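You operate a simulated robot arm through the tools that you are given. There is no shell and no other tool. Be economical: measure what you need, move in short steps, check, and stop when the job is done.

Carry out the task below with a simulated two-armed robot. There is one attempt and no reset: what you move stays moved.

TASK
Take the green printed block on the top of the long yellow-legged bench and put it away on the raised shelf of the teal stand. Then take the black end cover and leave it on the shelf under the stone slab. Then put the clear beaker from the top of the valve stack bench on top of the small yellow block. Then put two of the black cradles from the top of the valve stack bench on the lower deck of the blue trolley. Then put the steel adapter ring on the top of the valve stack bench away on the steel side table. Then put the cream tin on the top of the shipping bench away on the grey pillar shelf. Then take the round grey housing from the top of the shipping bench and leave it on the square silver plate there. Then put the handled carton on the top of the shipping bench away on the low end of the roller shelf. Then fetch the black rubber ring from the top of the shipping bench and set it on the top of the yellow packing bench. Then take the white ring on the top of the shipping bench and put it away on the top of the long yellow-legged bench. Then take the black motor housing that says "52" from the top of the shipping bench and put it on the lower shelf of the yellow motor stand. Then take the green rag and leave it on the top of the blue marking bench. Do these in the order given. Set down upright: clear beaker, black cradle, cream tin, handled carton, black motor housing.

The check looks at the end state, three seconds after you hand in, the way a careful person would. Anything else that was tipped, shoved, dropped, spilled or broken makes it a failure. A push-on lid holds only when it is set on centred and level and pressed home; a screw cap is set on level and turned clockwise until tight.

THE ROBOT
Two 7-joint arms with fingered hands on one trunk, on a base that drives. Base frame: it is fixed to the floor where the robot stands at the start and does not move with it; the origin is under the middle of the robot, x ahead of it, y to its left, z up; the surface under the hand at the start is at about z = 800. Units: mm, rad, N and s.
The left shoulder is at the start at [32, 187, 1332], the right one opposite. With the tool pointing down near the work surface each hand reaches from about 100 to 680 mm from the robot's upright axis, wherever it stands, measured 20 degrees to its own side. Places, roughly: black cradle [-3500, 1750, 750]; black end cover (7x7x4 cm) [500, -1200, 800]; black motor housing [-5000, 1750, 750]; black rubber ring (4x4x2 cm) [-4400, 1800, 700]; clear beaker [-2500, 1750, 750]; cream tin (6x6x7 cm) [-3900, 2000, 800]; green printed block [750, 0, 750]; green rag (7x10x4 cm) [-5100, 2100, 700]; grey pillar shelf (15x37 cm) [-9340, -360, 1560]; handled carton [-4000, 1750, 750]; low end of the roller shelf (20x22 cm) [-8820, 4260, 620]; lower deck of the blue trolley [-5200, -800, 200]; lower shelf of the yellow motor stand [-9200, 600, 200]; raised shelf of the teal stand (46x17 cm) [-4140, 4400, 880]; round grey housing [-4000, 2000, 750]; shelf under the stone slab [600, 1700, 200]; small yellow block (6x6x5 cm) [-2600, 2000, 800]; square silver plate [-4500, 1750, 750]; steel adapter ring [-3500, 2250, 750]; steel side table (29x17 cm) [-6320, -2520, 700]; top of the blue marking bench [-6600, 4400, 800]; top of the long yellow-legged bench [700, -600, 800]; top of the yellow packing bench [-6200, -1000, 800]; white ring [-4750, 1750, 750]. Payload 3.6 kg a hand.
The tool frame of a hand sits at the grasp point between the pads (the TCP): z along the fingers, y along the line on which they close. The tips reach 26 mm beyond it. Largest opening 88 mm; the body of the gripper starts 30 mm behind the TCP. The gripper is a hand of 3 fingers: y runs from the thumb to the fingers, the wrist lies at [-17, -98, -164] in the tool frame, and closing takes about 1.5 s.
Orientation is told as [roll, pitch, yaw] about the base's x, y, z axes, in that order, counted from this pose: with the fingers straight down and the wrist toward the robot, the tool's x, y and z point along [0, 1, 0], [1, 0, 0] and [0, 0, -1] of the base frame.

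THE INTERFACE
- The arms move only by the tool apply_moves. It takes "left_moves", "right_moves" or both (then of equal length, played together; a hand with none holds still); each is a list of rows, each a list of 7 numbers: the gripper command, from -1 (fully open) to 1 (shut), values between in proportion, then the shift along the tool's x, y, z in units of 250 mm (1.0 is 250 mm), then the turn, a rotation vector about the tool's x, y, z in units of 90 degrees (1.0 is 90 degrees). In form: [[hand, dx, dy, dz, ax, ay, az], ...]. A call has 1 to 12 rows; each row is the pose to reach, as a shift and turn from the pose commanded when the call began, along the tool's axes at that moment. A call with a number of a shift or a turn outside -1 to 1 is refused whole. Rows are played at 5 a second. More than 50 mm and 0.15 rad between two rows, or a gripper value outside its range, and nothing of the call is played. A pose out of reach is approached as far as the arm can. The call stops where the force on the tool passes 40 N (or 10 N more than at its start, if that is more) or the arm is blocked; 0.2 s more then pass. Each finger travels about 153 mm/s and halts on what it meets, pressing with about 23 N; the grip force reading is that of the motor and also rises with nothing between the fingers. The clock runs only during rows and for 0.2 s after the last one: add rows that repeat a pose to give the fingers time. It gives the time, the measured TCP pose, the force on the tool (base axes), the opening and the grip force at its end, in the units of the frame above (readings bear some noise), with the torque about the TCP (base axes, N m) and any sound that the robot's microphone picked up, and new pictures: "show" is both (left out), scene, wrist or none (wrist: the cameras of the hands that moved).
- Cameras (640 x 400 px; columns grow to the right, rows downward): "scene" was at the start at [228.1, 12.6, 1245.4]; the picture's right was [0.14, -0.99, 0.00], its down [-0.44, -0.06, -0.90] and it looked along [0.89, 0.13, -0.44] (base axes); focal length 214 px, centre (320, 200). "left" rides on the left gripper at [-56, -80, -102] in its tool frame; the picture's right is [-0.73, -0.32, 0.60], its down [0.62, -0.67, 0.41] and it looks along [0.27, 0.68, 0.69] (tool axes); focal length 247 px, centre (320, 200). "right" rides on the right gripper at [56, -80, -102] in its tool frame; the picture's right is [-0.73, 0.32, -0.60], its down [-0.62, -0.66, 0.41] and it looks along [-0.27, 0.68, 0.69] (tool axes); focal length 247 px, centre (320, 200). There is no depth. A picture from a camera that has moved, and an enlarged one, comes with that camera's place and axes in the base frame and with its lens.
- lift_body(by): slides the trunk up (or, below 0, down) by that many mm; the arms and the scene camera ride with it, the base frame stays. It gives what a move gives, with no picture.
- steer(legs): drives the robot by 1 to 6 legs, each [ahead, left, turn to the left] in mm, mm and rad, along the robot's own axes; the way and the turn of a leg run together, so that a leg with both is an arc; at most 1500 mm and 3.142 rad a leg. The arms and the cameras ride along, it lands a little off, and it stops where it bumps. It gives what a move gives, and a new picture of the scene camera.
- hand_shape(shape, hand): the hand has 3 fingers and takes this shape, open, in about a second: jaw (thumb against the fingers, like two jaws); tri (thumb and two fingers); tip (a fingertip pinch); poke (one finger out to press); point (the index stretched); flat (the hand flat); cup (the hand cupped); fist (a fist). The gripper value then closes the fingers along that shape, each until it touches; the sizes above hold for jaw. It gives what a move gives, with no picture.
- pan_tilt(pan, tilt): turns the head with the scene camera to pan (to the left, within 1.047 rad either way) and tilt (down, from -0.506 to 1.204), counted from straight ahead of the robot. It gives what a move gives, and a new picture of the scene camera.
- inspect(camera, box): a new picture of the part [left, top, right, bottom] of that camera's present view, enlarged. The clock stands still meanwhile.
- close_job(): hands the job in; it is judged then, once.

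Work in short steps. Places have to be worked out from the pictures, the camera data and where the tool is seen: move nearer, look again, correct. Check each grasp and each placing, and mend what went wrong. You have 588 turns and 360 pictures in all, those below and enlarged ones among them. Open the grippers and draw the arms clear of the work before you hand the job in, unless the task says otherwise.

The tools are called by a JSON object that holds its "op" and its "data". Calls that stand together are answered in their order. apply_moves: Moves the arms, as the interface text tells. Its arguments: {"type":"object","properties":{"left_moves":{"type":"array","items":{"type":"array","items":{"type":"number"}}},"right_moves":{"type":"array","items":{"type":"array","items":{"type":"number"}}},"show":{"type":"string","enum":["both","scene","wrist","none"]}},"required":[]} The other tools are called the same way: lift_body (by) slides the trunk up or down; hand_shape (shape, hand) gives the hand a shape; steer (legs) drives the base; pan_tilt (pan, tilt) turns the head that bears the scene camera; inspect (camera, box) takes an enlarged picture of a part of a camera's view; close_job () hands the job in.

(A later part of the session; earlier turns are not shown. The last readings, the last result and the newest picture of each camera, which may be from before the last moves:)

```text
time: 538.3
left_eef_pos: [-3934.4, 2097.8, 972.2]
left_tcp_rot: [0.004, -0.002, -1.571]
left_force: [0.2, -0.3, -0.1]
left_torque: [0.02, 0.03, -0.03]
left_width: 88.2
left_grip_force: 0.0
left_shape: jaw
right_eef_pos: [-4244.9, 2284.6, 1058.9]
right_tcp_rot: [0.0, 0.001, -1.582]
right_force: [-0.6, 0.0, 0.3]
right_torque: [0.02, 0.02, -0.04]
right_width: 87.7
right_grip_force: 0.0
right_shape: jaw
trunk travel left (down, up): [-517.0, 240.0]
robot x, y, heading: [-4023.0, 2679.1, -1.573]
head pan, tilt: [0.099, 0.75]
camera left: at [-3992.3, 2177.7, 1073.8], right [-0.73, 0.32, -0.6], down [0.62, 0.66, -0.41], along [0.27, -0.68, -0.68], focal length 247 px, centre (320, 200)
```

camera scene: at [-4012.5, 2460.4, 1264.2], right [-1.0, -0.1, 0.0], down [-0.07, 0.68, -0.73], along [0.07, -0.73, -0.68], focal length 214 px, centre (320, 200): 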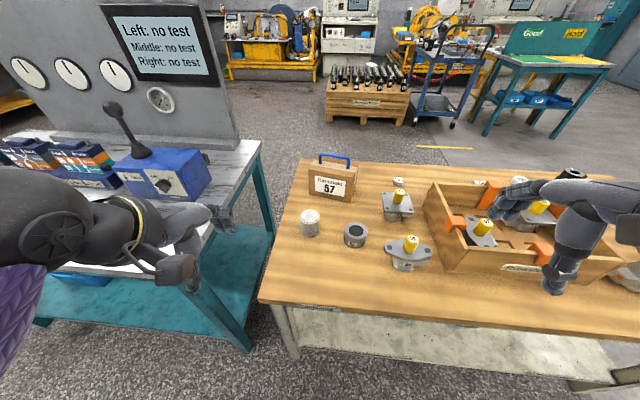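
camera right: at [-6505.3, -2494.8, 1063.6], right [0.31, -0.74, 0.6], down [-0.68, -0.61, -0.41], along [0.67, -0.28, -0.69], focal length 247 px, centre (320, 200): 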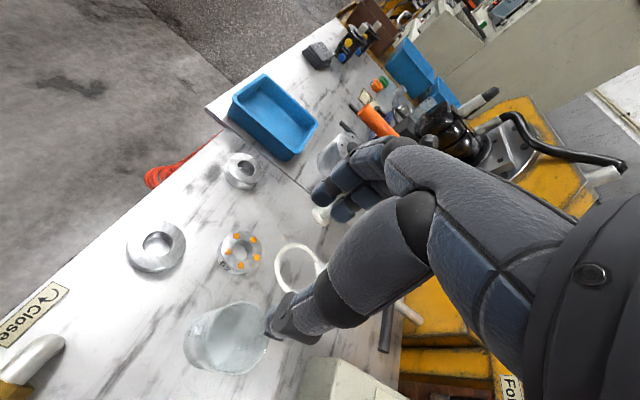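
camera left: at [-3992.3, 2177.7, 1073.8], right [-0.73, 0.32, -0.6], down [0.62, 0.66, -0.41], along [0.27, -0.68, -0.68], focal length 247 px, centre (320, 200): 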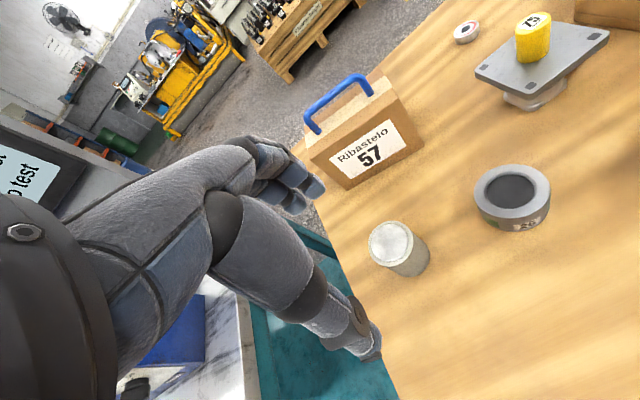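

Tin top is z≈781 at (−3939, 2024), so the bench top is ≈711. Adjust hands, then drive 140 mm closer.

{"op": "apply_moves", "data": {"left_moves": [[-1, -0.01, -0.14, 0, 0, 0, 0], [-1, -0.02, -0.27, 0, 0, 0, 0], [-1, -0.02, -0.27, 0, 0, 0, 0]], "right_moves": [[-1, 0, 0, -0.16, 0, 0, 0], [-1, 0, 0.05, -0.32, 0, 0, 0], [-1, 0, 0.05, -0.4, 0, 0, 0]], "show": "none"}}

{"op": "steer", "data": {"legs": [[140, 0, 0]]}}

{"op": "lift_body", "data": {"by": -130}}

{"op": "inspect", "data": {"camera": "left", "box": [0, 0, 640, 400]}}

```text
time: 539.0
left_eef_pos: [-3910.6, 2097.7, 1055.1]
left_tcp_rot: [0.046, -0.172, -1.545]
left_force: [0.7, 0.6, 0.0]
left_torque: [0.0, 0.01, 0.0]
left_width: 88.0
left_grip_force: 0.1
left_shape: jaw
right_eef_pos: [-4245.6, 2270.4, 1144.3]
right_tcp_rot: [0.001, -0.002, -1.58]
right_force: [0.6, -0.7, -0.2]
right_torque: [0.03, 0.0, -0.03]
right_width: 88.1
right_grip_force: 0.1
right_shape: jaw
trunk travel left (down, up): [-517.0, 240.0]
robot x, y, heading: [-4019.1, 2680.2, -1.574]
head pan, tilt: [0.099, 0.75]
stopped in row 3 (left hand): the arm was blocked; the commanded pose is now the measured one
```

```text
time: 540.4
left_eef_pos: [-3911.7, 1958.1, 1052.9]
left_tcp_rot: [0.048, -0.169, -1.544]
left_force: [0.1, 0.0, 0.3]
left_torque: [0.02, -0.01, 0.02]
left_width: 87.9
left_grip_force: 0.1
left_shape: jaw
right_eef_pos: [-4246.6, 2129.4, 1145.1]
right_tcp_rot: [0.0, 0.002, -1.58]
right_force: [0.1, -0.3, -0.3]
right_torque: [-0.01, -0.02, -0.03]
right_width: 87.8
right_grip_force: 0.1
right_shape: jaw
trunk travel left (down, up): [-517.0, 240.0]
robot x, y, heading: [-4021.9, 2538.3, -1.574]
head pan, tilt: [0.099, 0.75]
camera scene: at [-4012.5, 2318.4, 1263.8], right [-1.0, -0.1, 0.0], down [-0.07, 0.68, -0.73], along [0.07, -0.73, -0.68], focal length 214 px, centre (320, 200)
```

scene: 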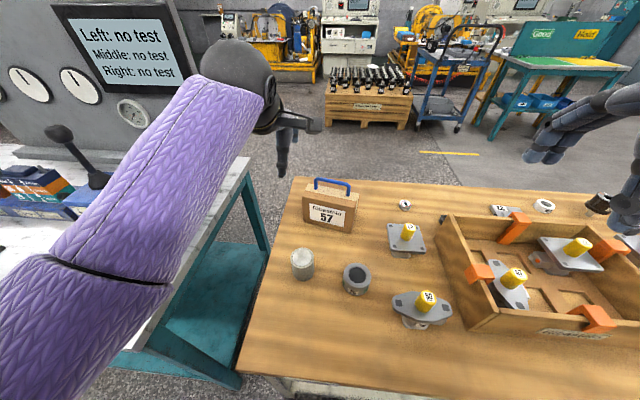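

```text
time: 542.0
left_eef_pos: [-3883.7, 1952.7, 923.7]
left_tcp_rot: [0.095, -0.186, -1.533]
left_force: [-0.2, 0.2, 0.2]
left_torque: [0.0, 0.0, 0.0]
left_width: 88.1
left_grip_force: 0.1
left_shape: jaw
right_eef_pos: [-4245.6, 2133.1, 1015.3]
right_tcp_rot: [0.001, -0.002, -1.582]
right_force: [0.1, -0.2, -0.1]
right_torque: [-0.01, -0.02, -0.01]
right_width: 87.9
right_grip_force: 0.0
right_shape: jaw
trunk travel left (down, up): [-387.0, 370.0]
robot x, y, heading: [-4022.5, 2539.4, -1.571]
head pan, tilt: [0.099, 0.75]
```

```text
1.00 times, centred on (320, 200) of left (not enlarged: the box is as wide or as high as the picture)
camera zoom: at [-3953.6, 2046.8, 1002.6], right [-0.68, 0.17, -0.71], down [0.64, 0.62, -0.46], along [0.36, -0.77, -0.53], focal length 247 px, centre (320, 200)
```

zoom: 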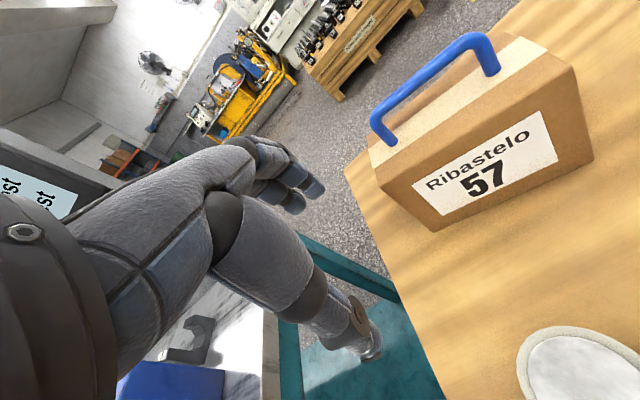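

The arm got blocked close to the body and moved oddly. Shift the robot 70 mm to its right so the tin is farther from the centre line, then level the hand.

{"op": "steer", "data": {"legs": [[0, -75, 0]]}}

{"op": "apply_moves", "data": {"left_moves": [[-1, 0.02, -0.1, 0.0, 0.03, -0.015, 0], [-1, 0.04, -0.2, 0.0, 0.06, -0.03, 0.01], [-1, 0.06, -0.3, 0.05, 0.09, -0.045, 0.015], [-1, 0.07, -0.326, 0.12, 0.118, -0.06, 0.024], [-1, 0.07, -0.326, 0.2, 0.118, -0.06, 0.024], [-1, 0.07, -0.326, 0.2, 0.118, -0.06, 0.024]], "show": "wrist"}}

```text
time: 543.0
left_eef_pos: [-3962.8, 1953.5, 923.4]
left_tcp_rot: [0.096, -0.184, -1.537]
left_force: [0.1, -0.5, 0.9]
left_torque: [0.01, -0.02, 0.0]
left_width: 88.0
left_grip_force: 0.1
left_shape: jaw
right_eef_pos: [-4323.3, 2132.8, 1014.3]
right_tcp_rot: [0.002, 0.0, -1.586]
right_force: [-0.2, -0.8, 0.2]
right_torque: [-0.02, 0.03, 0.01]
right_width: 87.9
right_grip_force: 0.1
right_shape: jaw
trunk travel left (down, up): [-387.0, 370.0]
robot x, y, heading: [-4092.3, 2538.2, -1.573]
head pan, tilt: [0.099, 0.75]
camera scene: at [-4089.2, 2309.6, 1127.9], right [-1.0, -0.1, 0.0], down [-0.06, 0.68, -0.73], along [0.07, -0.73, -0.68], focal length 214 px, centre (320, 200)
```

scene: 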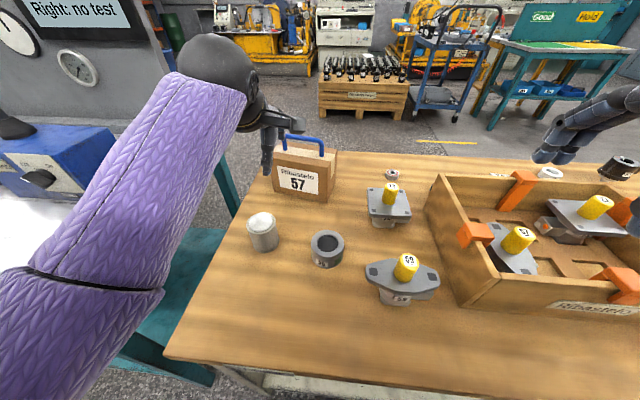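

```text
time: 544.4
left_eef_pos: [-3924.2, 2012.6, 872.0]
left_tcp_rot: [0.029, -0.026, -1.551]
left_force: [0.5, -0.5, -0.5]
left_torque: [-0.02, 0.03, -0.01]
left_width: 87.7
left_grip_force: 0.1
left_shape: jaw
right_eef_pos: [-4321.1, 2131.9, 1015.7]
right_tcp_rot: [0.0, 0.0, -1.584]
right_force: [-0.3, -0.2, -0.9]
right_torque: [0.0, -0.05, 0.01]
right_width: 87.7
right_grip_force: 0.0
right_shape: jaw
trunk travel left (down, up): [-387.0, 370.0]
robot x, y, heading: [-4095.8, 2537.2, -1.576]
head pan, tilt: [0.099, 0.75]
camera left: at [-3985.9, 2094.3, 969.8], right [-0.72, 0.29, -0.63], down [0.62, 0.67, -0.41], along [0.3, -0.69, -0.66], focal length 247 px, centre (320, 200)
```

left: 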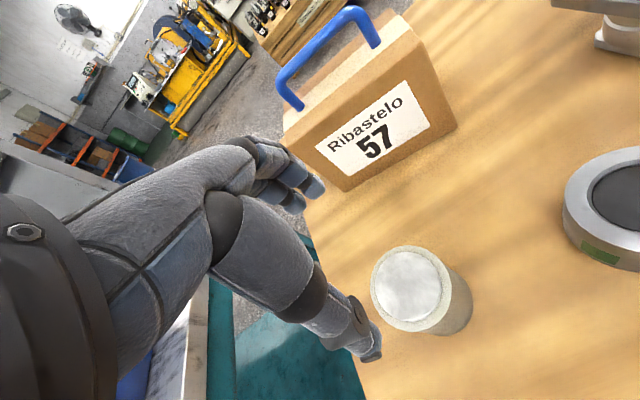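

Tin at (−3939, 2027). Line up and descend to TCP z≈758.

{"op": "apply_moves", "data": {"left_moves": [[-1, -0.03, -0.03, 0.0, 0.017, -0.018, 0], [-1, -0.06, -0.058, 0.0, 0.017, -0.018, 0.01], [-1, -0.06, -0.058, 0.15, 0.017, -0.018, 0.01], [-1, -0.06, -0.058, 0.3, 0.017, -0.018, 0.01], [-1, -0.06, -0.058, 0.45, 0.017, -0.018, 0.01], [-1, -0.06, -0.058, 0.45, 0.017, -0.018, 0.01]], "show": "wrist"}}

```text
time: 545.8
left_eef_pos: [-3938.4, 2027.2, 757.8]
left_tcp_rot: [-0.003, 0.007, -1.573]
left_force: [-0.5, -0.7, 2.4]
left_torque: [0.04, 0.02, 0.02]
left_width: 87.7
left_grip_force: 0.1
left_shape: jaw
right_eef_pos: [-4320.8, 2132.0, 1016.0]
right_tcp_rot: [0.0, -0.001, -1.585]
right_force: [1.3, -1.0, 0.6]
right_torque: [0.03, 0.0, 0.0]
right_width: 87.9
right_grip_force: 0.1
right_shape: jaw
trunk travel left (down, up): [-387.0, 370.0]
robot x, y, heading: [-4097.7, 2540.7, -1.573]
head pan, tilt: [0.099, 0.75]
camera left: at [-3995.8, 2107.1, 860.2], right [-0.74, 0.32, -0.59], down [0.62, 0.67, -0.41], along [0.26, -0.67, -0.69], focal length 247 px, centre (320, 200)
```

left: 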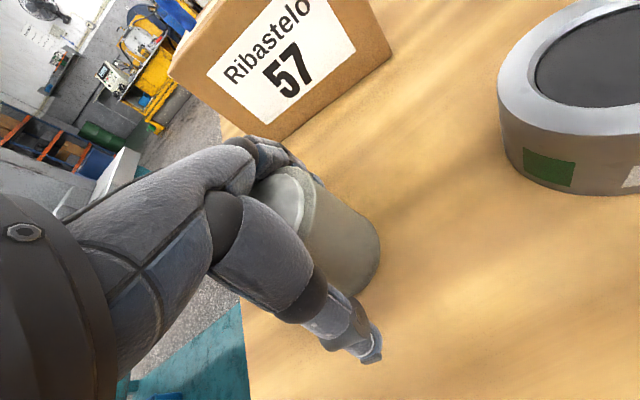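

Tin is between the fingers. Close and lift a little.

{"op": "apply_moves", "data": {"left_moves": [[0.3, 0, 0, 0, 0, 0, 0], [1, 0, 0, 0, 0, 0, 0], [1, 0, 0, 0, 0, 0, 0], [1, 0, 0, 0, 0, 0, 0], [1, 0, 0, 0, 0, 0, 0], [1, 0, 0, 0, 0, 0, 0], [1, 0, 0, -0.1, 0, 0, 0], [1, 0, 0, -0.24, 0, 0, 0], [1, 0, 0, -0.38, 0, 0, 0], [1, 0, 0, -0.5, 0, 0, 0]], "show": "wrist"}}

```text
time: 548.0
left_eef_pos: [-3935.2, 2037.8, 866.4]
left_tcp_rot: [0.017, 0.039, -1.578]
left_force: [-0.1, 0.6, -2.1]
left_torque: [0.02, -0.02, 0.0]
left_width: 53.4
left_grip_force: 23.2
left_shape: jaw
right_eef_pos: [-4319.8, 2132.2, 1014.7]
right_tcp_rot: [0.003, 0.0, -1.584]
right_force: [-0.3, 0.3, -0.6]
right_torque: [0.01, 0.0, -0.04]
right_width: 87.9
right_grip_force: 0.1
right_shape: jaw
trunk travel left (down, up): [-387.0, 370.0]
robot x, y, heading: [-4093.9, 2536.9, -1.576]
head pan, tilt: [0.099, 0.75]
camera left: at [-3993.0, 2113.9, 969.5], right [-0.72, 0.35, -0.6], down [0.63, 0.68, -0.38], along [0.28, -0.65, -0.71], focal length 247 px, centre (320, 200)
```

left: 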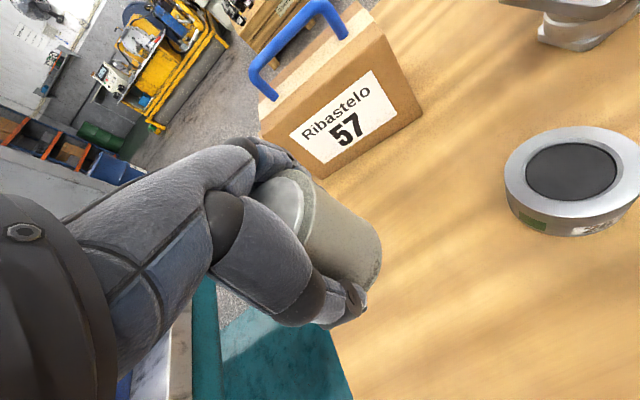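

Tin held upright. Raise the trunk fully, then back away and drive west toward the pillar shelf.

{"op": "lift_body", "data": {"by": 370}}

{"op": "steer", "data": {"legs": [[-500, 0, 0], [0, 0, -1.571], [1500, 0, 0], [250, 0, 0], [0, 0, 1.571], [1500, 0, 0]]}}

{"op": "steer", "data": {"legs": [[900, 0, 0], [0, 0, -1.571], [1500, 0, 0], [600, 0, 0]]}}

{"op": "pan_tilt", "data": {"pan": 0.1, "tilt": 0.15}}

```text
time: 551.6
left_eef_pos: [-3946.6, 2034.5, 1242.7]
left_tcp_rot: [-0.017, 0.026, -1.576]
left_force: [0.4, -0.3, -2.2]
left_torque: [0.02, 0.01, 0.04]
left_width: 52.9
left_grip_force: 22.7
left_shape: jaw
right_eef_pos: [-4321.5, 2131.8, 1384.7]
right_tcp_rot: [0.001, 0.001, -1.584]
right_force: [-0.2, 0.4, 0.7]
right_torque: [-0.04, -0.01, -0.01]
right_width: 87.9
right_grip_force: 0.1
right_shape: jaw
trunk travel left (down, up): [-757.0, 0.0]
robot x, y, heading: [-4095.9, 2539.2, -1.576]
head pan, tilt: [0.099, 0.75]
```

```text
time: 577.4
left_eef_pos: [-5588.3, 1087.7, 1242.7]
left_tcp_rot: [-0.015, 0.03, -1.534]
left_force: [-0.8, 0.6, -1.9]
left_torque: [-0.03, 0.02, -0.02]
left_width: 52.2
left_grip_force: 22.8
left_shape: jaw
right_eef_pos: [-5965.4, 1168.9, 1384.2]
right_tcp_rot: [0.002, -0.001, -1.542]
right_force: [1.0, 1.0, 0.9]
right_torque: [-0.01, -0.01, -0.02]
right_width: 87.6
right_grip_force: 0.2
right_shape: jaw
trunk travel left (down, up): [-757.0, 0.0]
robot x, y, heading: [-5758.4, 1582.2, -1.529]
head pan, tilt: [0.099, 0.75]
camera scene: at [-5740.9, 1371.4, 1506.7], right [-0.99, -0.14, 0.0], down [-0.09, 0.68, -0.73], along [0.1, -0.72, -0.68], focal length 214 px, centre (320, 200)
```

scene: 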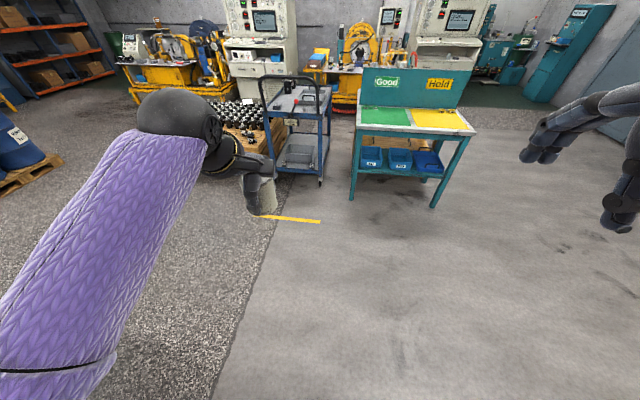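

```text
time: 596.0
left_eef_pos: [-8306.3, 477.0, 1241.4]
left_tcp_rot: [-0.014, 0.029, -3.126]
left_force: [0.0, 0.0, -3.1]
left_torque: [0.01, -0.02, 0.04]
left_width: 51.9
left_grip_force: 23.0
left_shape: jaw
right_eef_pos: [-8217.6, 855.4, 1384.3]
right_tcp_rot: [0.002, -0.002, -3.133]
right_force: [0.5, -0.1, -0.1]
right_torque: [0.02, 0.02, 0.0]
right_width: 87.6
right_grip_force: 0.1
right_shape: jaw
trunk travel left (down, up): [-757.0, 0.0]
robot x, y, heading: [-7809.2, 638.4, -3.125]
head pan, tilt: [0.099, 0.75]
camera scene: at [-8019.3, 625.2, 1506.7], right [-0.12, 0.99, 0.0], down [0.68, 0.08, -0.73], along [-0.73, -0.09, -0.68], focal length 214 px, centre (320, 200)
```

scene: 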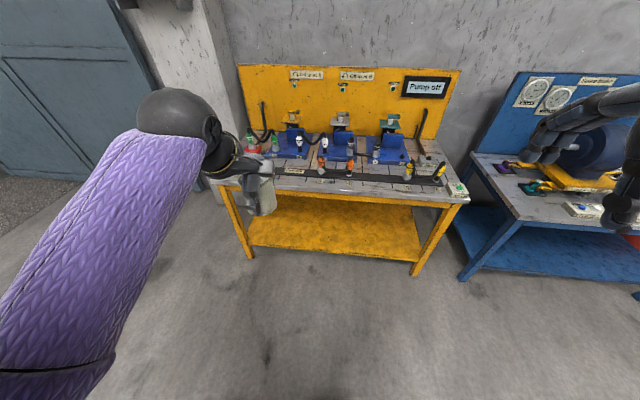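

```text
time: 597.0
left_eef_pos: [-8305.7, 477.7, 1242.1]
left_tcp_rot: [-0.011, 0.029, -3.125]
left_force: [-0.3, -0.8, -1.6]
left_torque: [0.02, 0.0, -0.05]
left_width: 51.8
left_grip_force: 23.2
left_shape: jaw
right_eef_pos: [-8216.3, 855.5, 1385.0]
right_tcp_rot: [0.002, -0.001, -3.133]
right_force: [0.2, 0.3, 0.4]
right_torque: [0.01, 0.02, -0.02]
right_width: 87.9
right_grip_force: 0.0
right_shape: jaw
trunk travel left (down, up): [-757.0, 0.0]
robot x, y, heading: [-7805.9, 636.7, -3.129]
head pan, tilt: [0.099, 0.15]
camera scene: at [-8028.9, 624.0, 1561.0], right [-0.12, 0.99, 0.0], down [0.15, 0.02, -0.99], along [-0.98, -0.12, -0.15], focal length 214 px, centre (320, 200)
```

scene: 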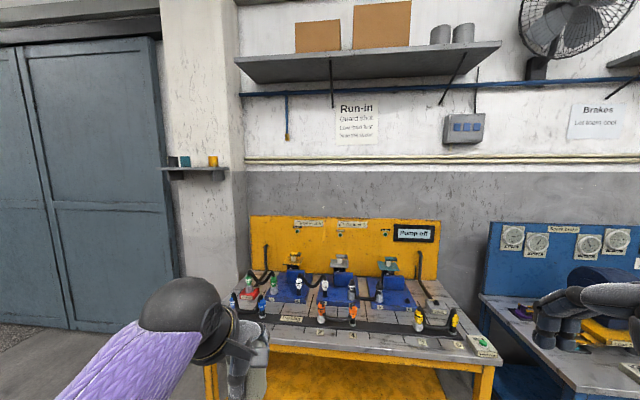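

The pillar shelf is at pixel (197, 170). Zoom on it.

{"op": "inspect", "data": {"camera": "scene", "box": [150, 140, 250, 200]}}

```text
6.40 times, centred on (200, 170) of scene
camera zoom: at [-8028.9, 624.0, 1561.0], right [-0.12, 0.99, 0.0], down [0.15, 0.02, -0.99], along [-0.98, -0.12, -0.15], focal length 1373 px, centre (1088, 392)
```

zoom: 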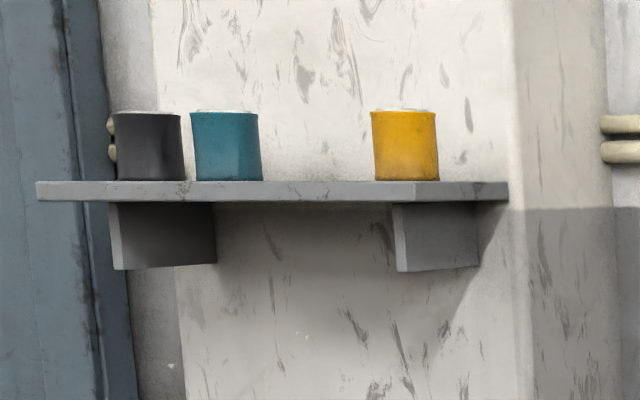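

The shelf (top z≈1563) holds black, teal and yellow tins; the gap at y≈−324 between teal and yellow is free. Raise the left hand in two steps to z≈1650, level.

{"op": "apply_moves", "data": {"left_moves": [[1, 0, 0, -0.18, 0, 0, 0], [1, 0, 0, -0.36, -0.006, 0.004, 0], [1, 0, 0, -0.54, -0.012, 0.008, 0], [1, 0, 0, -0.72, -0.018, 0.008, 0], [1, 0, 0, -0.82, -0.018, 0.008, 0], [1, 0, 0, -0.82, -0.018, 0.008, 0]], "show": "none"}}

{"op": "apply_moves", "data": {"left_moves": [[1, 0, 0, -0.18, 0, 0, 0], [1, 0, 0, -0.36, 0, 0, 0], [1, 0, 0, -0.54, 0, 0, 0], [1, 0, 0, -0.72, 0, 0, 0], [1, 0, 0, -0.82, 0, 0, 0], [1, 0, 0, -0.82, 0, 0, 0]], "show": "both"}}

```text
time: 598.4
left_eef_pos: [-8312.8, 476.7, 1446.6]
left_tcp_rot: [0.0, 0.001, -3.124]
left_force: [0.0, 0.0, -1.8]
left_torque: [-0.01, -0.04, 0.02]
left_width: 51.6
left_grip_force: 22.8
left_shape: jaw
right_eef_pos: [-8217.3, 854.5, 1386.0]
right_tcp_rot: [0.002, 0.0, -3.132]
right_force: [0.0, 0.0, 0.1]
right_torque: [0.05, -0.01, 0.02]
right_width: 87.9
right_grip_force: 0.0
right_shape: jaw
trunk travel left (down, up): [-757.0, 0.0]
robot x, y, heading: [-7805.7, 638.8, -3.123]
head pan, tilt: [0.099, 0.15]
```

```text
time: 599.8
left_eef_pos: [-8363.6, 470.6, 1642.2]
left_tcp_rot: [0.001, 0.004, -3.127]
left_force: [-0.5, -1.0, -2.4]
left_torque: [0.0, 0.0, 0.0]
left_width: 51.4
left_grip_force: 23.5
left_shape: jaw
left hand out of reach, approached as far as the arm can: row 2, 3, 4, 5, 6
right_eef_pos: [-8217.9, 855.0, 1384.2]
right_tcp_rot: [0.001, 0.001, -3.134]
right_force: [-0.1, -0.3, 0.0]
right_torque: [0.0, -0.01, -0.01]
right_width: 87.8
right_grip_force: 0.1
right_shape: jaw
trunk travel left (down, up): [-757.0, 0.0]
robot x, y, heading: [-7805.7, 638.5, -3.125]
head pan, tilt: [0.099, 0.15]
camera scene: at [-8029.8, 623.1, 1560.9], right [-0.12, 0.99, 0.0], down [0.15, 0.02, -0.99], along [-0.98, -0.12, -0.15], focal length 214 px, centre (320, 200)
camera left: at [-8284.3, 526.9, 1743.8], right [0.31, 0.74, -0.6], down [0.68, -0.61, -0.41], along [-0.67, -0.28, -0.69], focal length 247 px, centre (320, 200)
```

scene: 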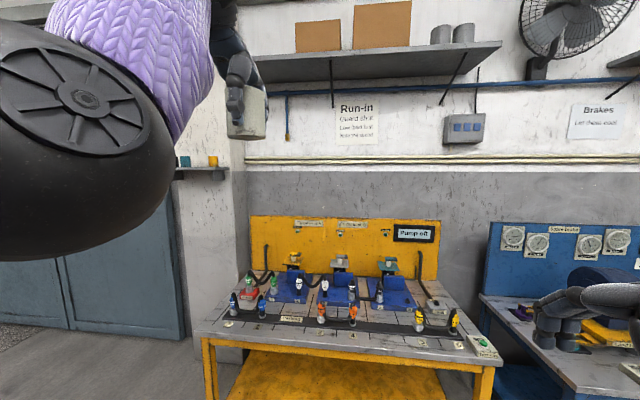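
left: 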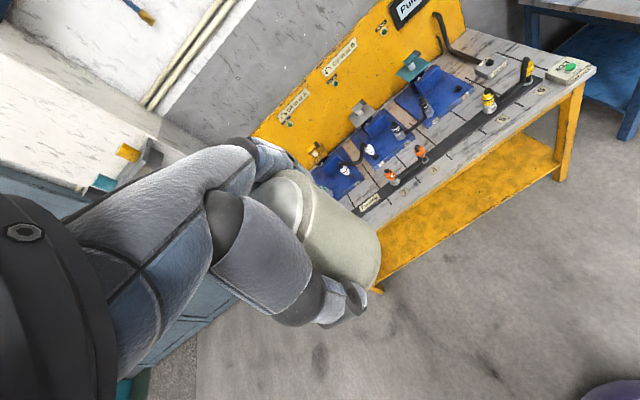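

Drive to (−8500, −156) facing the pillar.

{"op": "steer", "data": {"legs": [[0, 0, -0.017], [0, 795, 0], [690, 0, 0]]}}

{"op": "inspect", "data": {"camera": "left", "box": [0, 0, 640, 400]}}

```text
time: 607.7
left_eef_pos: [-9047.2, -313.9, 1643.3]
left_tcp_rot: [0.001, 0.003, -3.14]
left_force: [0.8, 0.6, -2.4]
left_torque: [-0.01, 0.01, 0.02]
left_width: 51.9
left_grip_force: 22.9
left_shape: jaw
right_eef_pos: [-8894.8, 68.5, 1385.3]
right_tcp_rot: [0.001, 0.0, 3.134]
right_force: [0.0, -0.4, 1.0]
right_torque: [-0.01, -0.01, -0.01]
right_width: 87.8
right_grip_force: 0.0
right_shape: jaw
trunk travel left (down, up): [-757.0, 0.0]
robot x, y, heading: [-8489.9, -159.8, -3.143]
head pan, tilt: [0.099, 0.15]
camera scene: at [-8711.3, -166.5, 1561.1], right [-0.1, 0.99, 0.0], down [0.15, 0.02, -0.99], along [-0.98, -0.1, -0.15], focal length 214 px, centre (320, 200)
```

scene: 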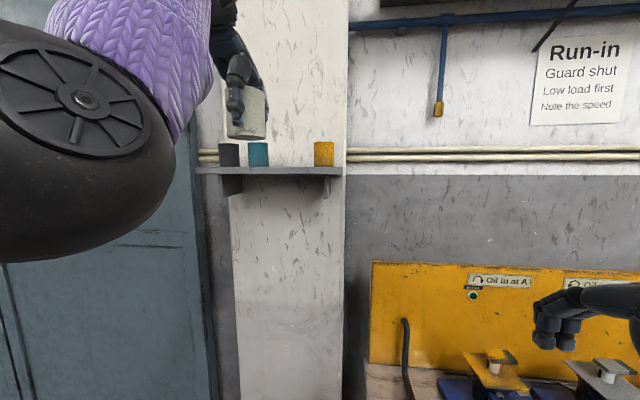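

```text
1.00 times, centred on (320, 200) of left (not enlarged: the box is as wide or as high as the picture)
camera zoom: at [-8967.0, -258.3, 1743.9], right [0.32, 0.73, -0.6], down [0.67, -0.62, -0.41], along [-0.67, -0.27, -0.69], focal length 247 px, centre (320, 200)
```

zoom: 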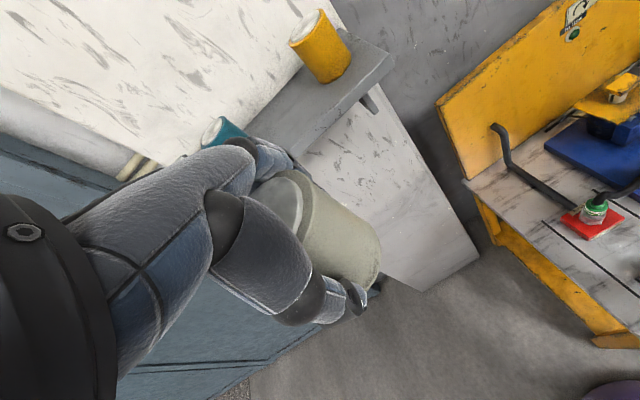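

Gap centre is y≈−314, tins at x≈−9315; my hand is already at y −314. Drive 140 mm ahead.

{"op": "steer", "data": {"legs": [[140, 0, 0]]}}

```text
time: 609.1
left_eef_pos: [-9177.1, -414.4, 1638.1]
left_tcp_rot: [-0.001, 0.009, -3.055]
left_force: [1.0, -3.0, -1.7]
left_torque: [0.15, 0.05, -0.04]
left_width: 51.5
left_grip_force: 23.0
left_shape: jaw
right_eef_pos: [-9056.2, -19.0, 1382.7]
right_tcp_rot: [0.0, 0.006, -3.066]
right_force: [-2.7, -2.0, -1.1]
right_torque: [0.17, -0.12, 0.01]
right_width: 87.6
right_grip_force: 0.0
right_shape: jaw
trunk travel left (down, up): [-757.0, 0.0]
robot x, y, heading: [-8623.8, -205.4, -3.054]
head pan, tilt: [0.099, 0.15]
camera scene: at [-8854.1, -237.3, 1559.3], right [-0.19, 0.98, 0.0], down [0.15, 0.03, -0.99], along [-0.97, -0.18, -0.16], focal length 214 px, centre (320, 200)
```

scene: 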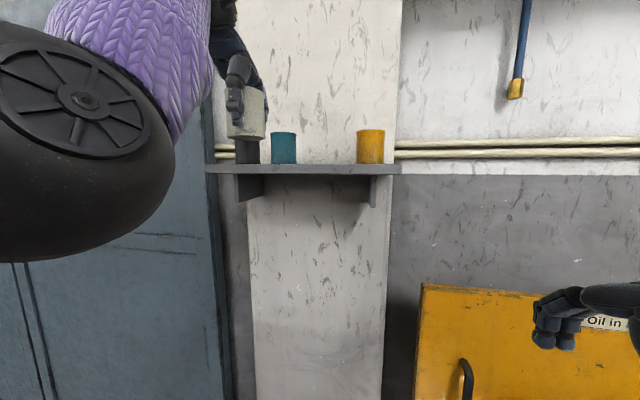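

The base brushed something (probably the stand) and turned slightly. Back off a touch and turn right so the left shoulder comes forward.

{"op": "steer", "data": {"legs": [[-20, 0, 0], [0, 0, -0.2]]}}

```text
time: 610.6
left_eef_pos: [-9175.0, -295.7, 1643.1]
left_tcp_rot: [-0.001, 0.002, 3.027]
left_force: [0.0, 0.4, -2.3]
left_torque: [-0.01, -0.03, 0.01]
left_width: 51.5
left_grip_force: 22.8
left_shape: jaw
right_eef_pos: [-8980.3, 67.9, 1385.0]
right_tcp_rot: [0.001, -0.002, 3.017]
right_force: [0.3, -0.9, 0.4]
right_torque: [0.02, 0.02, -0.01]
right_width: 87.9
right_grip_force: 0.2
right_shape: jaw
trunk travel left (down, up): [-757.0, 0.0]
robot x, y, heading: [-8605.2, -202.0, 3.026]
head pan, tilt: [0.099, 0.15]
camera scene: at [-8824.2, -185.9, 1561.2], right [0.01, 1.0, 0.0], down [0.15, 0.0, -0.99], along [-0.99, 0.01, -0.15], focal length 214 px, centre (320, 200)
```

scene: 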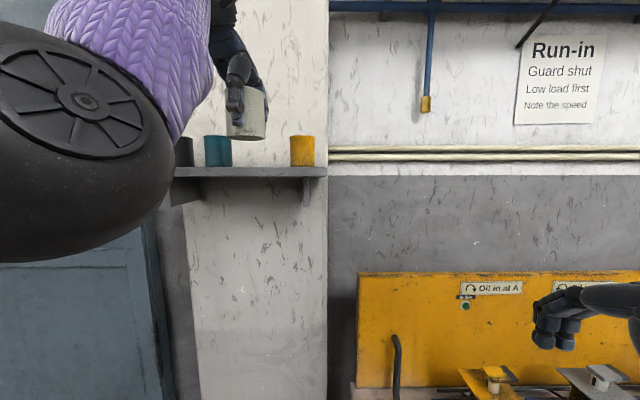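

Now extend: shift to y −314 first, then forward over the shelf at the current height.

{"op": "apply_moves", "data": {"left_moves": [[1, 0.07, 0.1, 0, 0, 0, 0], [1, 0.136, 0.22, 0, 0, 0, 0], [1, 0.136, 0.34, 0, 0, 0, 0], [1, 0.136, 0.45, 0, 0, 0, 0], [1, 0.136, 0.548, 0, 0, 0, 0], [1, 0.136, 0.548, 0, 0, 0, 0]], "show": "both"}}

```text
time: 612.0
left_eef_pos: [-9305.3, -315.0, 1637.0]
left_tcp_rot: [-0.001, 0.002, 3.025]
left_force: [-0.5, -0.2, -1.9]
left_torque: [-0.01, 0.0, 0.02]
left_width: 51.4
left_grip_force: 22.5
left_shape: jaw
left hand out of reach, approached as far as the arm can: row 5, 6
right_eef_pos: [-8980.5, 68.5, 1384.5]
right_tcp_rot: [0.002, 0.001, 3.02]
right_force: [0.1, 0.3, 0.1]
right_torque: [-0.01, 0.0, 0.0]
right_width: 87.9
right_grip_force: 0.0
right_shape: jaw
trunk travel left (down, up): [-757.0, 0.0]
robot x, y, heading: [-8598.0, -201.2, 3.025]
head pan, tilt: [0.099, 0.15]
camera scene: at [-8826.1, -186.1, 1560.9], right [0.01, 1.0, 0.0], down [0.15, 0.0, -0.99], along [-0.99, 0.01, -0.15], focal length 214 px, centre (320, 200)
camera left: at [-9220.4, -267.8, 1738.7], right [0.4, 0.69, -0.6], down [0.59, -0.7, -0.41], along [-0.7, -0.19, -0.69], focal length 247 px, centre (320, 200)
```

scene: 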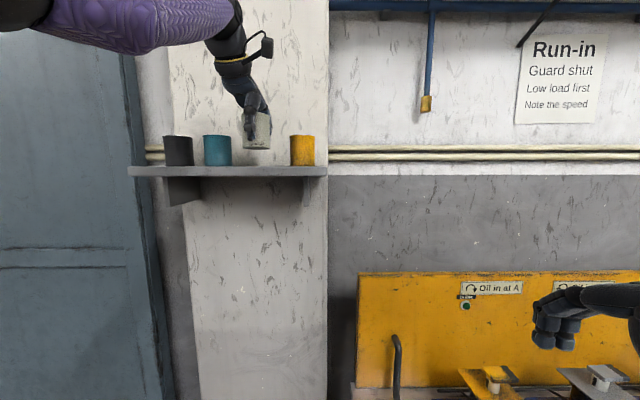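
left: 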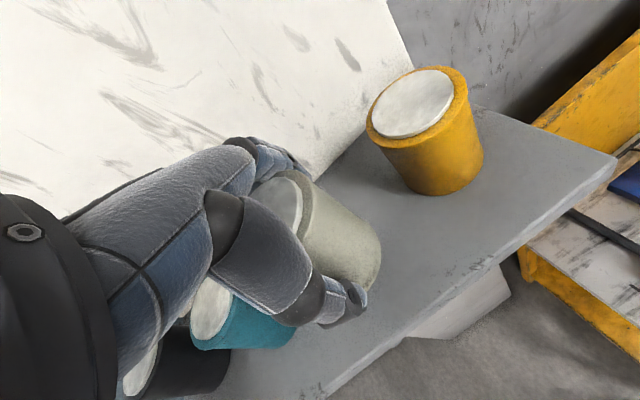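

Zoom to check the tin's level and clearance.

{"op": "inspect", "data": {"camera": "scene", "box": [190, 90, 330, 180]}}

```text
4.44 times, centred on (260, 135) of scene
camera zoom: at [-8826.1, -186.1, 1560.9], right [0.01, 1.0, 0.0], down [0.15, 0.0, -0.99], along [-0.99, 0.01, -0.15], focal length 953 px, centre (587, 489)
```

zoom: 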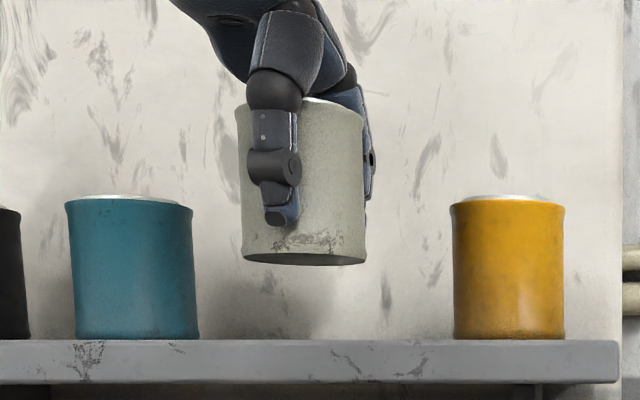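

Nearly level, ~37 mm above the shelf. Lower and creep to contact.

{"op": "apply_moves", "data": {"left_moves": [[1, 0, 0, 0.05, 0, 0, 0], [1, 0, 0, 0.09, 0, 0, 0], [1, 0, 0, 0.105, 0, 0, 0], [1, 0, 0, 0.115, 0, 0, 0], [1, 0, 0, 0.125, 0, 0, 0], [1, 0, 0, 0.133, 0, 0, 0], [1, 0, 0, 0.141, 0, 0, 0]], "show": "none"}}

```text
time: 613.6
left_eef_pos: [-9305.3, -314.0, 1602.4]
left_tcp_rot: [0.0, 0.002, 3.027]
left_force: [0.4, 0.1, -3.1]
left_torque: [-0.02, -0.01, 0.01]
left_width: 51.4
left_grip_force: 23.2
left_shape: jaw
right_eef_pos: [-8981.9, 67.5, 1386.3]
right_tcp_rot: [0.001, 0.001, 3.017]
right_force: [-0.5, 0.2, -0.6]
right_torque: [0.04, -0.02, -0.02]
right_width: 87.8
right_grip_force: 0.1
right_shape: jaw
trunk travel left (down, up): [-757.0, 0.0]
robot x, y, heading: [-8603.1, -201.4, 3.025]
head pan, tilt: [0.099, 0.15]
```

{"op": "apply_moves", "data": {"left_moves": [[1, 0, 0, 0.008, 0, 0, 0], [1, 0, 0, 0.016, 0, 0, 0], [1, 0, 0, 0.024, 0, 0, 0], [1, 0, 0, 0.032, 0, 0, 0]], "show": "none"}}

{"op": "inspect", "data": {"camera": "scene", "box": [190, 90, 330, 180]}}

```text
time: 614.6
left_eef_pos: [-9303.5, -314.2, 1597.4]
left_tcp_rot: [0.0, -0.006, 3.026]
left_force: [-1.4, -0.3, 10.2]
left_torque: [-0.02, 0.37, 0.02]
left_width: 51.1
left_grip_force: 22.9
left_shape: jaw
right_eef_pos: [-8980.7, 67.2, 1386.9]
right_tcp_rot: [0.002, -0.002, 3.017]
right_force: [-0.1, 0.5, 0.0]
right_torque: [0.0, 0.0, -0.01]
right_width: 87.8
right_grip_force: 0.2
right_shape: jaw
trunk travel left (down, up): [-757.0, 0.0]
robot x, y, heading: [-8600.1, -202.1, 3.028]
head pan, tilt: [0.099, 0.15]
```

```text
4.44 times, centred on (260, 135) of scene
camera zoom: at [-8824.3, -186.6, 1561.4], right [0.01, 1.0, 0.0], down [0.15, 0.0, -0.99], along [-0.99, 0.01, -0.15], focal length 953 px, centre (587, 489)
```

zoom: 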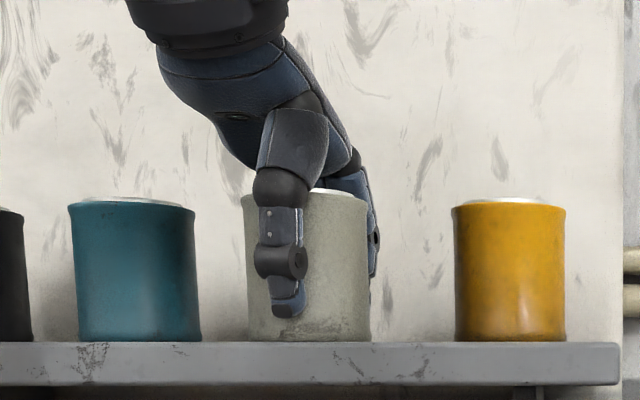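

Tin stands on the shelf. Ease, open, rise and withdraw.

{"op": "apply_moves", "data": {"left_moves": [[1, 0, 0, -0.006, 0, 0, 0], [0.6, 0, 0, -0.006, 0, 0, 0], [0.2, 0, 0, -0.006, 0, 0, 0], [-0.3, 0, 0, -0.006, 0, 0, 0], [-0.9, 0, 0, -0.006, 0, 0, 0], [-0.9, 0, 0, -0.006, 0, 0, 0], [-0.9, 0, 0, -0.08, 0, 0, 0], [-0.9, 0, -0.02, -0.17, 0, 0, 0], [-0.9, 0, -0.05, -0.26, 0, 0, 0], [-0.9, 0, -0.15, -0.3, 0, 0, 0], [-0.9, 0, -0.3, -0.3, 0, 0, 0], [-0.9, 0, -0.45, -0.3, 0, 0, 0]], "show": "scene"}}

```text
time: 617.2
left_eef_pos: [-9191.4, -325.4, 1669.6]
left_tcp_rot: [0.0, 0.003, 3.025]
left_force: [-0.2, -0.5, 0.7]
left_torque: [-0.01, 0.0, 0.04]
left_width: 83.8
left_grip_force: 0.1
left_shape: jaw
right_eef_pos: [-8980.3, 71.2, 1386.3]
right_tcp_rot: [0.003, -0.003, 3.017]
right_force: [0.2, 0.4, 0.6]
right_torque: [-0.04, 0.04, -0.01]
right_width: 88.0
right_grip_force: 0.0
right_shape: jaw
trunk travel left (down, up): [-757.0, 0.0]
robot x, y, heading: [-8600.1, -203.6, 3.032]
head pan, tilt: [0.099, 0.15]
camera scene: at [-8823.8, -184.1, 1561.3], right [0.01, 1.0, 0.0], down [0.15, 0.0, -0.99], along [-0.99, 0.01, -0.15], focal length 214 px, centre (320, 200)
```

scene: 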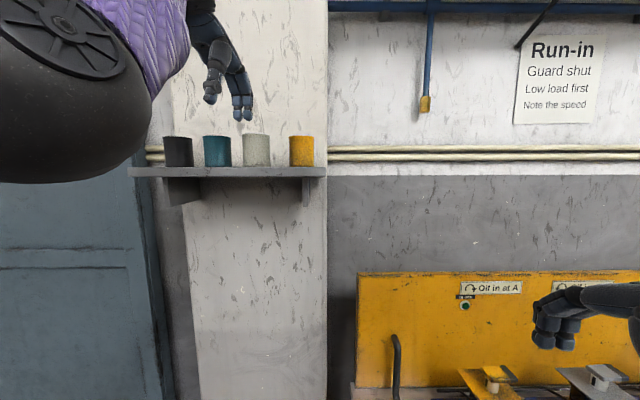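

Cream tin stands in line with the others. Back off and return to the north side of the shipping bench; first lower the left hand.

{"op": "steer", "data": {"legs": [[-300, 0, 0], [0, 0, -2.672], [1500, 0, 0], [1171, 0, 0], [0, 0, 1.213]]}}

{"op": "apply_moves", "data": {"left_moves": [[-1, 0.03, -0.03, 0.19, 0, 0, 0], [-1, 0.06, -0.06, 0.38, 0, 0, 0], [-1, 0.1, -0.1, 0.56, 0, 0, 0], [-1, 0.13, -0.13, 0.75, 0, 0, 0], [-1, 0.16, -0.16, 0.94, 0, 0, 0]], "show": "none"}}

{"op": "steer", "data": {"legs": [[1500, 0, 0], [850, 0, 0], [0, 0, -1.571], [1500, 0, 0], [50, 0, 0], [0, 0, -1.571]]}}

```text
time: 641.3
left_eef_pos: [-5915.0, 1135.8, 1668.8]
left_tcp_rot: [-0.001, 0.001, 1.522]
left_force: [-0.9, 0.6, -1.0]
left_torque: [0.02, -0.01, -0.03]
left_width: 83.4
left_grip_force: 0.1
left_shape: jaw
right_eef_pos: [-5506.3, 950.7, 1386.1]
right_tcp_rot: [0.003, 0.0, 1.514]
right_force: [0.4, -0.1, 0.0]
right_torque: [0.0, 0.0, 0.02]
right_width: 87.9
right_grip_force: 0.0
right_shape: jaw
trunk travel left (down, up): [-757.0, 0.0]
robot x, y, heading: [-5753.5, 557.3, 1.519]
head pan, tilt: [0.099, 0.15]
camera scene: at [-5748.4, 778.1, 1561.1], right [1.0, 0.05, 0.0], down [0.01, -0.15, -0.99], along [-0.05, 0.99, -0.15], focal length 214 px, centre (320, 200)
```

scene: 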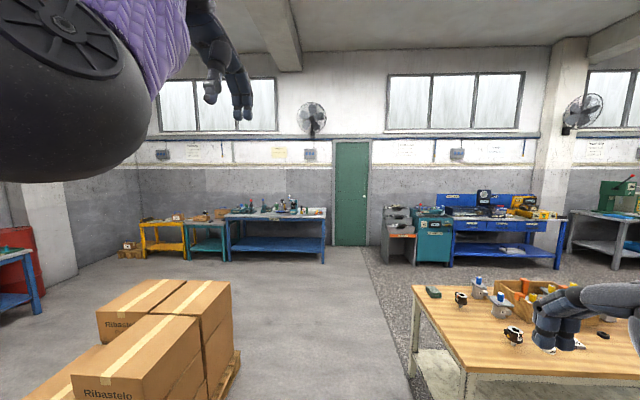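

```text
time: 642.5
left_eef_pos: [-5957.1, 1099.2, 1434.1]
left_tcp_rot: [-0.002, 0.002, 1.52]
left_force: [-0.5, 0.3, -0.4]
left_torque: [0.0, -0.03, 0.0]
left_width: 87.5
left_grip_force: 0.0
left_shape: jaw
right_eef_pos: [-5504.9, 950.2, 1387.2]
right_tcp_rot: [0.002, -0.003, 1.51]
right_force: [-0.2, 0.6, -0.1]
right_torque: [-0.01, 0.0, 0.0]
right_width: 87.5
right_grip_force: 0.1
right_shape: jaw
trunk travel left (down, up): [-757.0, 0.0]
robot x, y, heading: [-5748.4, 557.4, 1.524]
head pan, tilt: [0.099, 0.15]
```

```text
time: 669.1
left_eef_pos: [-3821.5, 2211.5, 1434.8]
left_tcp_rot: [0.001, 0.001, -1.616]
left_force: [0.3, 0.3, 0.3]
left_torque: [-0.04, 0.0, 0.02]
left_width: 87.5
left_grip_force: 0.2
left_shape: jaw
right_eef_pos: [-4273.7, 2359.4, 1386.4]
right_tcp_rot: [0.003, -0.004, -1.624]
right_force: [0.1, 0.0, 0.0]
right_torque: [0.0, 0.01, 0.01]
right_width: 87.9
right_grip_force: 0.0
right_shape: jaw
trunk travel left (down, up): [-757.0, 0.0]
robot x, y, heading: [-4035.4, 2758.9, -1.618]
head pan, tilt: [0.099, 0.15]
camera scene: at [-4032.2, 2531.9, 1561.1], right [-1.0, -0.05, 0.0], down [-0.01, 0.15, -0.99], along [0.05, -0.99, -0.15], focal length 214 px, centre (320, 200)
```

scene: 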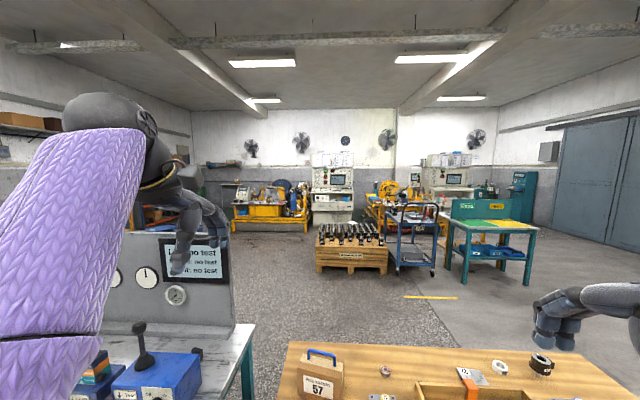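

Strafe left, square up, and lower the trunk 380 mm; then approach to y≈2560.

{"op": "steer", "data": {"legs": [[0, 140, 0.047]]}}

{"op": "lift_body", "data": {"by": -360}}

{"op": "steer", "data": {"legs": [[195, 0, 0]]}}

{"op": "apply_moves", "data": {"right_moves": [[-1, 0.02, 0.1, 0.1, 0, 0, 0], [-1, 0.04, 0.2, 0.2, 0, 0, 0], [-1, 0.06, 0.3, 0.3, 0, 0, 0], [-1, 0.08, 0.3, 0.4, 0, 0, 0]], "show": "wrist"}}

```text
time: 670.4
left_eef_pos: [-3658.2, 2219.4, 1434.2]
left_tcp_rot: [0.0, 0.003, -1.572]
left_force: [-0.3, 0.8, 0.3]
left_torque: [-0.02, -0.02, 0.0]
left_width: 87.5
left_grip_force: 0.1
left_shape: jaw
right_eef_pos: [-4115.7, 2345.1, 1385.7]
right_tcp_rot: [0.001, -0.002, -1.578]
right_force: [-0.2, -0.1, 0.2]
right_torque: [0.01, 0.01, -0.04]
right_width: 88.0
right_grip_force: 0.0
right_shape: jaw
trunk travel left (down, up): [-757.0, 0.0]
robot x, y, heading: [-3889.5, 2754.2, -1.568]
head pan, tilt: [0.099, 0.15]
camera scene: at [-3883.0, 2529.1, 1561.1], right [-0.99, -0.1, 0.0], down [-0.01, 0.15, -0.99], along [0.1, -0.98, -0.15], focal length 214 px, centre (320, 200)
```

scene: 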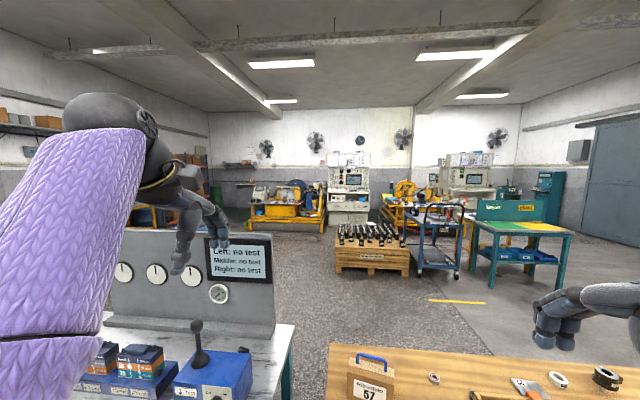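

```text
time: 673.9
left_eef_pos: [-3656.5, 2218.9, 1074.7]
left_tcp_rot: [-0.001, 0.0, -1.57]
left_force: [-0.3, -1.1, -0.1]
left_torque: [-0.01, 0.0, 0.01]
left_width: 87.9
left_grip_force: 0.0
left_shape: jaw
right_eef_pos: [-4115.4, 2345.1, 1025.2]
right_tcp_rot: [-0.001, -0.003, -1.579]
right_force: [-0.1, -0.1, -0.6]
right_torque: [0.0, -0.02, 0.0]
right_width: 87.7
right_grip_force: 0.1
right_shape: jaw
trunk travel left (down, up): [-397.0, 360.0]
robot x, y, heading: [-3889.5, 2754.2, -1.565]
head pan, tilt: [0.099, 0.15]
```

```text
time: 675.5
left_eef_pos: [-3658.6, 2021.2, 1072.3]
left_tcp_rot: [0.0, 0.004, -1.573]
left_force: [0.1, -0.2, 0.4]
left_torque: [-0.01, 0.01, 0.03]
left_width: 87.6
left_grip_force: 0.0
left_shape: jaw
right_eef_pos: [-4116.6, 2149.2, 1023.9]
right_tcp_rot: [0.002, 0.0, -1.58]
right_force: [-0.3, -0.8, -0.4]
right_torque: [0.01, 0.05, 0.02]
right_width: 87.6
right_grip_force: 0.1
right_shape: jaw
trunk travel left (down, up): [-397.0, 360.0]
robot x, y, heading: [-3889.7, 2554.5, -1.569]
head pan, tilt: [0.099, 0.15]
camera scene: at [-3881.7, 2317.8, 1192.5], right [-1.0, -0.1, 0.0], down [-0.01, 0.15, -0.99], along [0.1, -0.98, -0.15], focal length 214 px, centre (320, 200)
```

scene: 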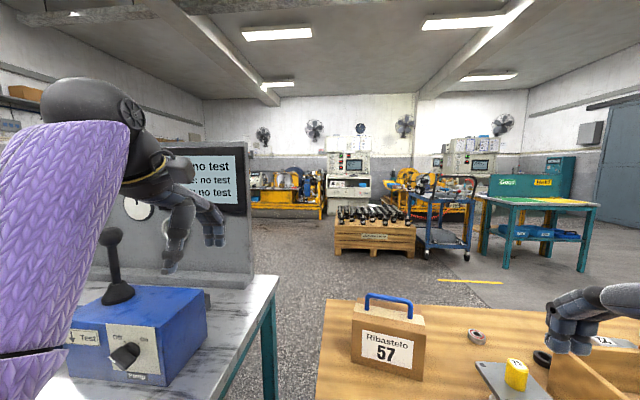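

```text
time: 676.5
left_eef_pos: [-3657.7, 2023.0, 1074.1]
left_tcp_rot: [0.001, 0.002, -1.572]
left_force: [0.0, -0.4, -0.5]
left_torque: [0.01, 0.02, 0.01]
left_width: 87.8
left_grip_force: 0.0
left_shape: jaw
right_eef_pos: [-4094.9, 2072.8, 925.0]
right_tcp_rot: [0.0, -0.003, -1.581]
right_force: [-0.3, 0.3, -0.7]
right_torque: [0.01, 0.04, 0.0]
right_width: 87.4
right_grip_force: 0.1
right_shape: jaw
trunk travel left (down, up): [-397.0, 360.0]
robot x, y, heading: [-3888.3, 2558.3, -1.569]
head pan, tilt: [0.099, 0.15]
camera right: at [-4039.5, 2152.9, 1027.4], right [-0.74, -0.31, 0.6], down [-0.62, 0.67, -0.41], along [-0.27, -0.67, -0.69], focal length 247 px, centre (320, 200)
```

right: 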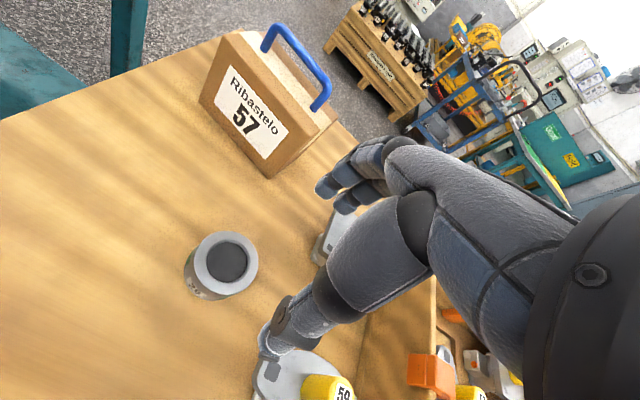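

Housing at (−4077, 2054), ~69 mm across. Line up and descend to z≈750.

{"op": "apply_moves", "data": {"right_moves": [[-1, 0.036, 0.04, 0.0, 0, 0, 0], [-1, 0.072, 0.076, 0.08, 0, 0, 0], [-1, 0.072, 0.076, 0.24, 0, 0, 0], [-1, 0.072, 0.076, 0.4, 0, 0, 0], [-1, 0.072, 0.076, 0.48, 0, 0, 0], [-1, 0.072, 0.076, 0.48, 0, 0, 0]], "show": "wrist"}}

```text
time: 677.9
left_eef_pos: [-3657.5, 2023.3, 1074.6]
left_tcp_rot: [0.001, 0.004, -1.573]
left_force: [0.2, 0.2, -0.6]
left_torque: [-0.02, 0.0, 0.04]
left_width: 87.6
left_grip_force: 0.0
left_shape: jaw
right_eef_pos: [-4078.1, 2054.1, 805.0]
right_tcp_rot: [0.0, -0.003, -1.583]
right_force: [0.1, 0.0, 0.5]
right_torque: [-0.02, -0.02, 0.03]
right_width: 87.9
right_grip_force: 0.1
right_shape: jaw
trunk travel left (down, up): [-397.0, 360.0]
robot x, y, heading: [-3894.9, 2556.7, -1.57]
head pan, tilt: [0.099, 0.15]
camera right: at [-4022.2, 2134.0, 906.7], right [-0.74, -0.31, 0.6], down [-0.62, 0.67, -0.41], along [-0.27, -0.67, -0.69], focal length 247 px, centre (320, 200)
```

right: 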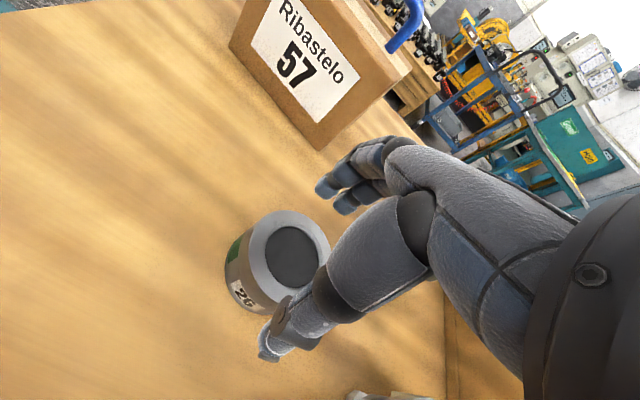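

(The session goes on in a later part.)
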